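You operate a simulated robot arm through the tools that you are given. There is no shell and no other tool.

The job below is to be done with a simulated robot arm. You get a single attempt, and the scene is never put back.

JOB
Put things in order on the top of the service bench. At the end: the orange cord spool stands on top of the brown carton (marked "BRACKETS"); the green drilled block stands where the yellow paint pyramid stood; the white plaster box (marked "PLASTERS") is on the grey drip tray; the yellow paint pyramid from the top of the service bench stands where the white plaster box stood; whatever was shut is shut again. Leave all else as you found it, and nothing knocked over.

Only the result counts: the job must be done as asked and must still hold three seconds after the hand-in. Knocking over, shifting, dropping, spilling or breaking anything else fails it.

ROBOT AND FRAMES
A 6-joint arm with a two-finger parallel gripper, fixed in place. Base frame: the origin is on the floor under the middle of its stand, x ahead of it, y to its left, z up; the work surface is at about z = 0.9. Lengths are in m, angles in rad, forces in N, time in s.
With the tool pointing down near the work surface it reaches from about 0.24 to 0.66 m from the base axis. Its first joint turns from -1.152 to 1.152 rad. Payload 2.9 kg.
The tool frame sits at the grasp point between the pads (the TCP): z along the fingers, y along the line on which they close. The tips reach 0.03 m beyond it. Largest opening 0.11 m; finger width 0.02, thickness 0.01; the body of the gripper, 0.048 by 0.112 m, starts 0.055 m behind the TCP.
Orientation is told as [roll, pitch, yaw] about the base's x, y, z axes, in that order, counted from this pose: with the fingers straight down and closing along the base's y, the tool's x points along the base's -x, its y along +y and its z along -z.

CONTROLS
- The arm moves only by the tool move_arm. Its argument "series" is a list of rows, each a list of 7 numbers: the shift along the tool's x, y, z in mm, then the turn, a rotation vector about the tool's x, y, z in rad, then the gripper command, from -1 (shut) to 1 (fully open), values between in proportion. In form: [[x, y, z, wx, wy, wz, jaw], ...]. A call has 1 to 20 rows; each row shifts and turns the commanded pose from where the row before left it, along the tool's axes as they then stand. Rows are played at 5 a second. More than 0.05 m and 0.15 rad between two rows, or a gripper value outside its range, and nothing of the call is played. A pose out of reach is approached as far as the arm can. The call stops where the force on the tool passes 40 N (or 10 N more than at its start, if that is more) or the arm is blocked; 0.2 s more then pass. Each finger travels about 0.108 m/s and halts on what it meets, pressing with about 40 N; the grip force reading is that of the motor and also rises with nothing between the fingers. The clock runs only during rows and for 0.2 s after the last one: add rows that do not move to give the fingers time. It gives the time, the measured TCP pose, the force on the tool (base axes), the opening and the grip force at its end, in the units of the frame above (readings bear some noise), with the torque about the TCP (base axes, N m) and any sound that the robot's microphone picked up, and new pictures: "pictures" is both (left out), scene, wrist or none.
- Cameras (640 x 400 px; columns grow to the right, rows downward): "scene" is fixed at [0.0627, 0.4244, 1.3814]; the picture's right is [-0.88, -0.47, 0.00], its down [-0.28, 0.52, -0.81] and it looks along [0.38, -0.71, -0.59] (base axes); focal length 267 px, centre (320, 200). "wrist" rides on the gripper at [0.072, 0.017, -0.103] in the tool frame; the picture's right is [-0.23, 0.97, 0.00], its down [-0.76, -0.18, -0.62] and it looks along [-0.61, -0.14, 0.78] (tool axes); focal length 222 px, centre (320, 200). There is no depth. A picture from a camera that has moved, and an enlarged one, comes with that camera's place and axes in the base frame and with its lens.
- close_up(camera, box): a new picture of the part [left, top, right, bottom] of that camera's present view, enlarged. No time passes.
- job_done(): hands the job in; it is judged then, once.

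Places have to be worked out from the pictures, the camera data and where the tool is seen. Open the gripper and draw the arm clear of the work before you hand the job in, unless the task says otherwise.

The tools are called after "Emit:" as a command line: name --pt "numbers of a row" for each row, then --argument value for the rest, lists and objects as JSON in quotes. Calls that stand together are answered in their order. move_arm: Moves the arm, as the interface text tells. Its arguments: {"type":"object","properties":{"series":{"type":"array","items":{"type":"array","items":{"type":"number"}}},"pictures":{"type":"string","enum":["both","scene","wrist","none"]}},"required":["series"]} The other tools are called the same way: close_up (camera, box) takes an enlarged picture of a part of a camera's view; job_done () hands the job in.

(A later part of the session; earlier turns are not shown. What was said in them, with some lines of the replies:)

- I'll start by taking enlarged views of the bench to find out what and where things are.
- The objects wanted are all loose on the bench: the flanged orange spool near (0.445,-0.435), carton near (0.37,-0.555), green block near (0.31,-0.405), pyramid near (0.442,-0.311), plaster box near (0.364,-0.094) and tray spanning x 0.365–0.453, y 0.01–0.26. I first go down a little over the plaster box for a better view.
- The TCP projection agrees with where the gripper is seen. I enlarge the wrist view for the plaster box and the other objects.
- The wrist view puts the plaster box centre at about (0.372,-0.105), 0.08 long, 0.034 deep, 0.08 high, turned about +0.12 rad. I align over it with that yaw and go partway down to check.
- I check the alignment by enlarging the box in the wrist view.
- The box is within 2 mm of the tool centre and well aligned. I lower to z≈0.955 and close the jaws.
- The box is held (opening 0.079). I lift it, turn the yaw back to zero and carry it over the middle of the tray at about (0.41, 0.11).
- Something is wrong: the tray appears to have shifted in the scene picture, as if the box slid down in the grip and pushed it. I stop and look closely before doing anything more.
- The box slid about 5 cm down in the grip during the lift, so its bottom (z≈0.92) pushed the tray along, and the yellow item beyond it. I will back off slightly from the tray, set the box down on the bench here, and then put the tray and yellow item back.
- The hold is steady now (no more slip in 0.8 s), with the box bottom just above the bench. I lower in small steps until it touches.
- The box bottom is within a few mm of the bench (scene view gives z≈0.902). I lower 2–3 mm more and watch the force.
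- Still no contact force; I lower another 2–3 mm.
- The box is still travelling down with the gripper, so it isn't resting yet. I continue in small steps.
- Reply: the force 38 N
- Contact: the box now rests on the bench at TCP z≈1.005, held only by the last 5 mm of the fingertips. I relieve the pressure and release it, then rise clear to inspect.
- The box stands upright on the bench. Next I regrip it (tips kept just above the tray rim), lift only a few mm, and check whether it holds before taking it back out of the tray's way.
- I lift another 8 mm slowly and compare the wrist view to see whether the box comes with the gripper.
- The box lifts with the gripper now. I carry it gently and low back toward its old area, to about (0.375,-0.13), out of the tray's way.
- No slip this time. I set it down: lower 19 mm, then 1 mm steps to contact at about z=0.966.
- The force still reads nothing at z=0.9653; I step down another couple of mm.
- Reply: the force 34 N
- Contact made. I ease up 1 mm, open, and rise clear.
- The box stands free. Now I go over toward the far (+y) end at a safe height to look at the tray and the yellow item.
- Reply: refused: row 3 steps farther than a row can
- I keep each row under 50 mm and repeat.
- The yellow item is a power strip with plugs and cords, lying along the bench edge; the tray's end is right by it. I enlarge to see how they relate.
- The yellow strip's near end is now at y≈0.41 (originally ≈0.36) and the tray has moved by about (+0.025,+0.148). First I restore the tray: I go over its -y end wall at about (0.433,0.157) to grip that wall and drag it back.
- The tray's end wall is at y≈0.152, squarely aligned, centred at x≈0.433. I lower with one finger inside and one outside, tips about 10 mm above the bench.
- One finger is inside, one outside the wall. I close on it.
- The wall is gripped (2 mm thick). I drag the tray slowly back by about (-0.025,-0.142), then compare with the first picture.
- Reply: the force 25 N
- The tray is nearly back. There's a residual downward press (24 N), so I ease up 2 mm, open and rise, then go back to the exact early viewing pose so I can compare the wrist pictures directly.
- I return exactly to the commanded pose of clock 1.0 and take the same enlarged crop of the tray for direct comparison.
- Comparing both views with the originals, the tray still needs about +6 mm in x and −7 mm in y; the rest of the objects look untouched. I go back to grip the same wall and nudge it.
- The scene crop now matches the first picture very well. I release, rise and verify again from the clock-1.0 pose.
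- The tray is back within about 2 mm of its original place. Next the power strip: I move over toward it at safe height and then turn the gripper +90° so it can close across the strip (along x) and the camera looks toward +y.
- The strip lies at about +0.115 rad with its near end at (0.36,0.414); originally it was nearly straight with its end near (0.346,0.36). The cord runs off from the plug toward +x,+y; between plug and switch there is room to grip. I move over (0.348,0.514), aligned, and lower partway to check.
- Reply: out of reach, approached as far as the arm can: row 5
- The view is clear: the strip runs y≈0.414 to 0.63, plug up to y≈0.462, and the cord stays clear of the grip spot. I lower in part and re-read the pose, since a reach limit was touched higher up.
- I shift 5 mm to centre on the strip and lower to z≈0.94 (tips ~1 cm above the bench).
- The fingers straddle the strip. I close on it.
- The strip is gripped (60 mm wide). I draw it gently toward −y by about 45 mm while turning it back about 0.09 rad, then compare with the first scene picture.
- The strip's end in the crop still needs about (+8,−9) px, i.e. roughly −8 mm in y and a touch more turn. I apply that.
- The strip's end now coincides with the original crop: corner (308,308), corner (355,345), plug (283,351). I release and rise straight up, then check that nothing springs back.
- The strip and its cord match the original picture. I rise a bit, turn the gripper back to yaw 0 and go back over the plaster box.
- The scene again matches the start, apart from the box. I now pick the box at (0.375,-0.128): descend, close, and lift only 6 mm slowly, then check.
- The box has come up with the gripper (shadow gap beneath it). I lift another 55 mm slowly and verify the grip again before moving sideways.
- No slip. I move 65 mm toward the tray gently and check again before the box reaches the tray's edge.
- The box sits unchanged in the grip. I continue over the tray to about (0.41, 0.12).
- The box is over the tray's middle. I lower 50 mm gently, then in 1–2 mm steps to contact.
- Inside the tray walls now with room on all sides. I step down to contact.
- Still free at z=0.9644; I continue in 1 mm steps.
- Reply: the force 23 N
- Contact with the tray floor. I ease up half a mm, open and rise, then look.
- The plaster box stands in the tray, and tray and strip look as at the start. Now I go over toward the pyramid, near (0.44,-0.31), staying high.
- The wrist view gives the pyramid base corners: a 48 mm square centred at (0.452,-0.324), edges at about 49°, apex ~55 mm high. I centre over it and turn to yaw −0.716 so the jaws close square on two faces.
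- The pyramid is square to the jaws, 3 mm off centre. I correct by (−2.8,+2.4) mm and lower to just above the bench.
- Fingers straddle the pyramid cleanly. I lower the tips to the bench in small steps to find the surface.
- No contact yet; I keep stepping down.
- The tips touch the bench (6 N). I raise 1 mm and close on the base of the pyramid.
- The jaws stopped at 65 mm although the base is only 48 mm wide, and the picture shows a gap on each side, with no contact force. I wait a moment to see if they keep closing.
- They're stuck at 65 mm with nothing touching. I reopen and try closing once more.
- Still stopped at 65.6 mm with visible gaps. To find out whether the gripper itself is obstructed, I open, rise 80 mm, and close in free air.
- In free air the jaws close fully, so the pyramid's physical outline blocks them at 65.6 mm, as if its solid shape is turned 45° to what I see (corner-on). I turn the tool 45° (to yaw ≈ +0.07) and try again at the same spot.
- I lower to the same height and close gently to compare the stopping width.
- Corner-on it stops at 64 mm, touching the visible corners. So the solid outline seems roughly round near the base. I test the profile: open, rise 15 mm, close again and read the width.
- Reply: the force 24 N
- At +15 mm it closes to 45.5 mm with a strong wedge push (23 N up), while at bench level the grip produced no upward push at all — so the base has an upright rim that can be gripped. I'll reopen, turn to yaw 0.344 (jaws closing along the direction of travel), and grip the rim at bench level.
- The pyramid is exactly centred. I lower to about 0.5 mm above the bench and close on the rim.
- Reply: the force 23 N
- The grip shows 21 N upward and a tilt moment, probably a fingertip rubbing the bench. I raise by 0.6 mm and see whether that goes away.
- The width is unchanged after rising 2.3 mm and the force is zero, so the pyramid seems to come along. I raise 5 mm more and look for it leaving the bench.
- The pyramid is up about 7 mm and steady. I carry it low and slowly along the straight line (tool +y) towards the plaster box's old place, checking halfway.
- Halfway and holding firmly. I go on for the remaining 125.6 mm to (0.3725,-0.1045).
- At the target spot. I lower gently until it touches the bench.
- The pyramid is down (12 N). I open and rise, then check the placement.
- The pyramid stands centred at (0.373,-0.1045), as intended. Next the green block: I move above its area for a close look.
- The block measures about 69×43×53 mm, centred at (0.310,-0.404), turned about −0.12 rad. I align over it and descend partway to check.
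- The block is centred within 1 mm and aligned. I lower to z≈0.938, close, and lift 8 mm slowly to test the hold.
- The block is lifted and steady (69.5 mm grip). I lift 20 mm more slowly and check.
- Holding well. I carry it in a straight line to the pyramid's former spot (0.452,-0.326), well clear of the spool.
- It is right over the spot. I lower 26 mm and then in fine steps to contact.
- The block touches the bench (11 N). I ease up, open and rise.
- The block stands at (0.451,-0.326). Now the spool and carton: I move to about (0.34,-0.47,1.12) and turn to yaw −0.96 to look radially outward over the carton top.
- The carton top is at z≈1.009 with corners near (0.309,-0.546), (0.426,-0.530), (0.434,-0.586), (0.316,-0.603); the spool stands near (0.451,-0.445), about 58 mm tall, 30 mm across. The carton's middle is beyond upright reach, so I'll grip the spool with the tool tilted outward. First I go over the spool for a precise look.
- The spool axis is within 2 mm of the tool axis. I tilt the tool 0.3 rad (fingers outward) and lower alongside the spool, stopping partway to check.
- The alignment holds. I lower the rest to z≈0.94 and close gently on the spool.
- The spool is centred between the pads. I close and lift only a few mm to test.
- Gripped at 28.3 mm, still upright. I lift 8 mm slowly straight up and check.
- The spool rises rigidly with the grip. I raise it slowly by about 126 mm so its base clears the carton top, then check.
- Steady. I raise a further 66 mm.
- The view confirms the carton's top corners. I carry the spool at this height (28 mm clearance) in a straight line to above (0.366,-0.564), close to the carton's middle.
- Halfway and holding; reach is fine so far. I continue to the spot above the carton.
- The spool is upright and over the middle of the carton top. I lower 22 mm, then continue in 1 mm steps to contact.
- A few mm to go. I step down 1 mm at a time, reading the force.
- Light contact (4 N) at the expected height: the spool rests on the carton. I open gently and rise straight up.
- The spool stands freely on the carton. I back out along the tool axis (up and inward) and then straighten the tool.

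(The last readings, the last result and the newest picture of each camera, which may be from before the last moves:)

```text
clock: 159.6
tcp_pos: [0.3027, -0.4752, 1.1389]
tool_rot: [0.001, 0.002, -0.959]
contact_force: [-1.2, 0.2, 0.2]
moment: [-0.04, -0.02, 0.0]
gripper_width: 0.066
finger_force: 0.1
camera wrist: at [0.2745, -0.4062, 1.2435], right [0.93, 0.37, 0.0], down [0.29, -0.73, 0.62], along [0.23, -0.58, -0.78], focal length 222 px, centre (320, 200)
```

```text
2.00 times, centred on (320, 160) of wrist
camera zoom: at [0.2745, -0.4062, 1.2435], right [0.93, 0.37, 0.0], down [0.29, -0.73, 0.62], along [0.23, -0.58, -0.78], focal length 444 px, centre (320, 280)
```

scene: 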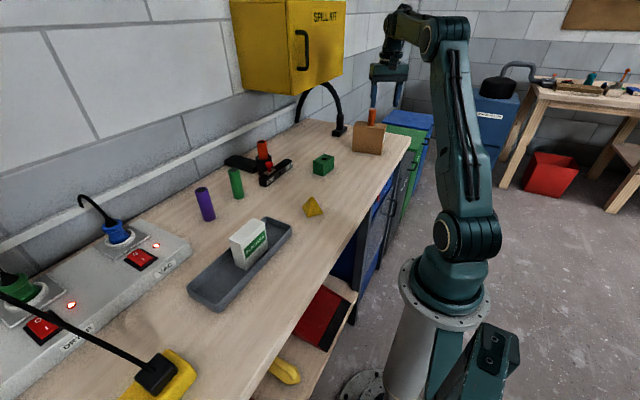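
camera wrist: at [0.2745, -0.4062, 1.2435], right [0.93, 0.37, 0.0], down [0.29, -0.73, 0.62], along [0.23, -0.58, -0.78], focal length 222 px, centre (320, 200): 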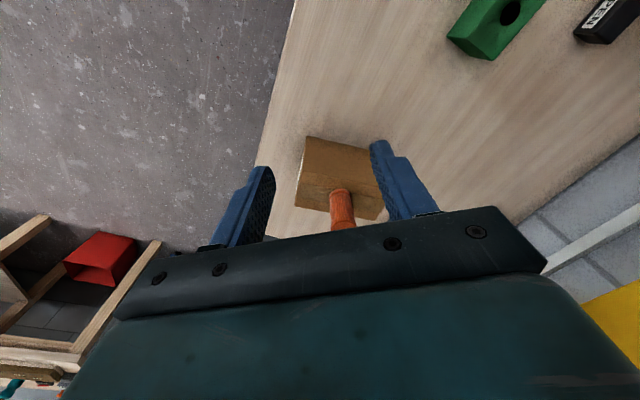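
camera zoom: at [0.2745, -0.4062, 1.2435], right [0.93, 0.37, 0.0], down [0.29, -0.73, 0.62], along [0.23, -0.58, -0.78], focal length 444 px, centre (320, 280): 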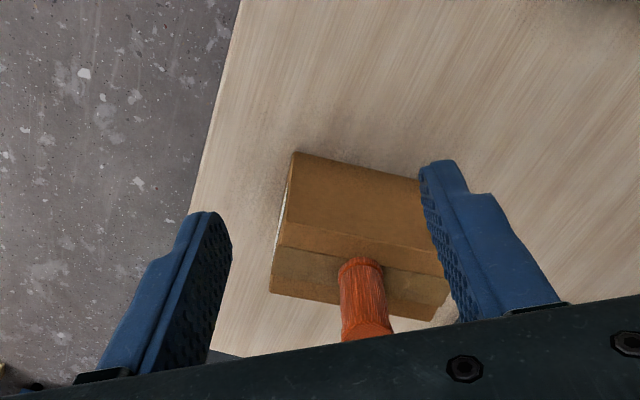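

All four pieces are in place. I turn the tool back and draw the arm up and clear to its starting pose with the gripper open, then do a last check.

Emit:
move_arm --pt "20 0 -20 0 0 0 0.6" --pt "0 0 -20 0 0 -0.137 1" --pt "0 0 0 0 0 -0.137 1" --pt "0 0 0 0 0 -0.137 1" --pt "0 0 0 0 0 -0.137 1" --pt "0 0 0 0 0 -0.137 1" --pt "0 0 0 0 0 -0.137 1" --pt "0 0 0 0 0 -0.138 1" --pt "-6 42 -5 0 0 0 1" --pt "-6 42 -5 0 0 0 1" --pt "-6 42 -5 0 0 0 1" --pt "-6 42 -5 0 0 0 1" --pt "-6 42 -5 0 0 0 1" --pt "-6 42 -5 0 0 0 1" --pt "-6 42 -5 0 0 0 1" --pt "-6 42 -5 0 0 0 1" --pt "0 0 0 0 0 0 1"

Emit:
close_up --camera "scene" --box '[0, 180, 352, 400]'

Emit:
close_up --camera "scene" --box '[220, 100, 420, 225]'

Emit:
close_up --camera "wrist" --box '[0, 0, 640, 400]'

```text
clock: 163.2
tcp_pos: [0.3432, -0.1186, 1.2181]
tool_rot: [0.001, 0.0, 0.0]
contact_force: [0.6, 0.3, -0.1]
moment: [0.01, -0.01, -0.03]
gripper_width: 0.11
finger_force: 0.1
camera wrist: at [0.2709, -0.1024, 1.3212], right [0.23, 0.97, 0.0], down [0.76, -0.18, 0.62], along [0.61, -0.14, -0.78], focal length 222 px, centre (320, 200)
```

scene: 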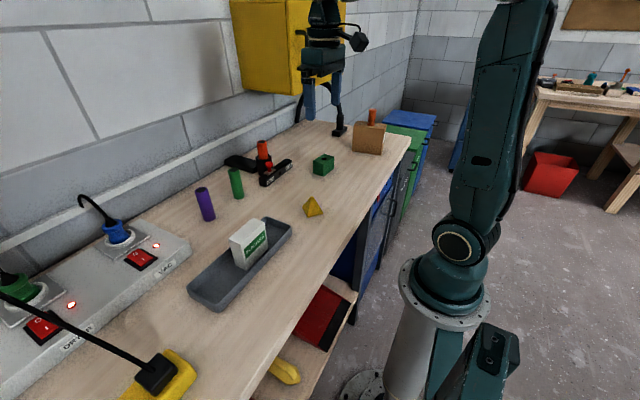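
wrist: 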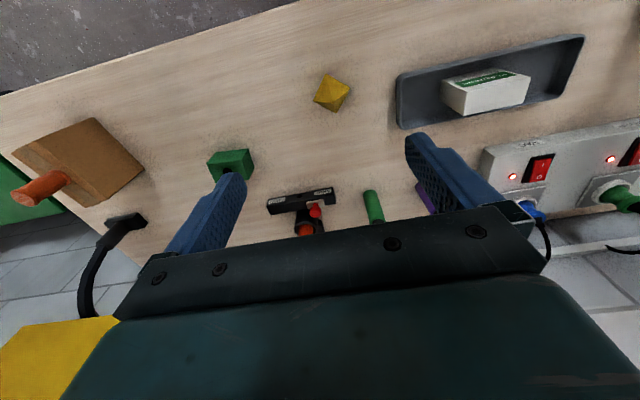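

```text
1.82 times, centred on (176, 290) of scene
camera zoom: at [0.0627, 0.4244, 1.3814], right [-0.88, -0.47, 0.0], down [-0.28, 0.52, -0.81], along [0.38, -0.71, -0.59], focal length 485 px, centre (582, 36)
```

zoom: 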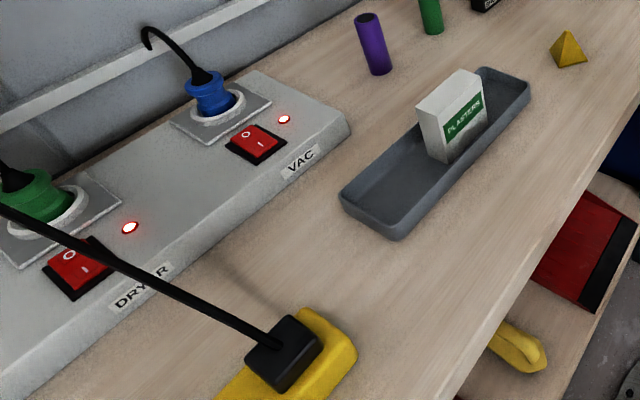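

```text
3.20 times, centred on (320, 162) of scene
camera zoom: at [0.0627, 0.4244, 1.3814], right [-0.88, -0.47, 0.0], down [-0.28, 0.52, -0.81], along [0.38, -0.71, -0.59], focal length 853 px, centre (320, 320)
```

zoom: 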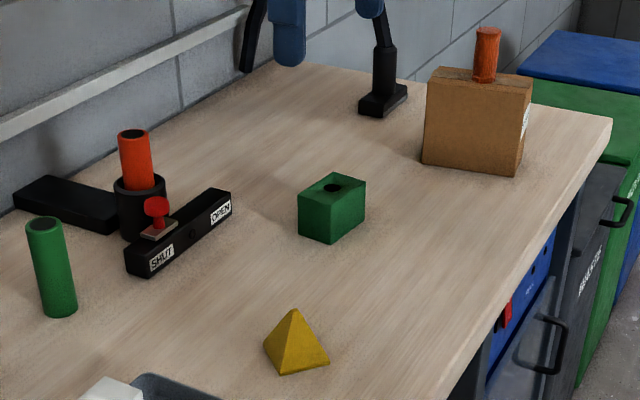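

```text
1.00 times, centred on (320, 200) of wrist (not enlarged: the box is as wide or as high as the picture)
camera zoom: at [0.2709, -0.1024, 1.3212], right [0.23, 0.97, 0.0], down [0.76, -0.18, 0.62], along [0.61, -0.14, -0.78], focal length 222 px, centre (320, 200)
```

zoom: 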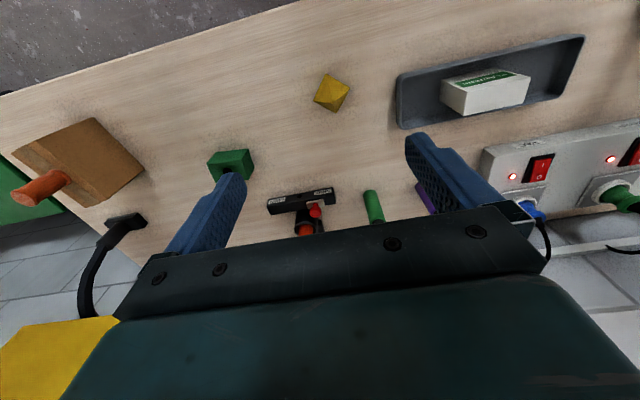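

Everything now checks against the first pictures: spool on the carton, block on the pyramid's old spot, box in the tray, pyramid on the box's old spot. The tray and power strip are back where they were, and the latch still reads SHUT. The arm is clear and the gripper open, so I hand the job in.

Emit:
job_done

```text
The job is handed in.
```

I handed the job in with all four pieces where they were asked for. Two things that should have stayed put, the tray and the yellow power strip, got pushed along the way, and I moved them back.

**Pieces**
- **Orange cord spool:** stands upright near the middle of the carton top.
- **Green drilled block:** stands within about 2 mm of where the yellow pyramid was.
- **White plaster box:** stands in the drip tray.
- **Yellow pyramid:** stands where the plaster box was, centred to within about a millimetre.

**What went wrong**
- **Cause:** On the first lift the plaster box slid about 5 cm down in the gripper. Before I noticed, its lower edge had pushed the tray about 15 cm, and the tray had pushed the power strip about 5 cm and turned it slightly.
- **Tray:** I dragged it back. It matches the first pictures to within about 2 mm.
- **Power strip:** I slid it back too. Its near end, the plug and the cord line up with the first picture. The first picture did not show its far end, so I can't confirm the strip's exact angle.

Nothing was opened. The latch on the bench still reads SHUT, and nothing was knocked over. I finished with the gripper open and the arm back at its starting pose.
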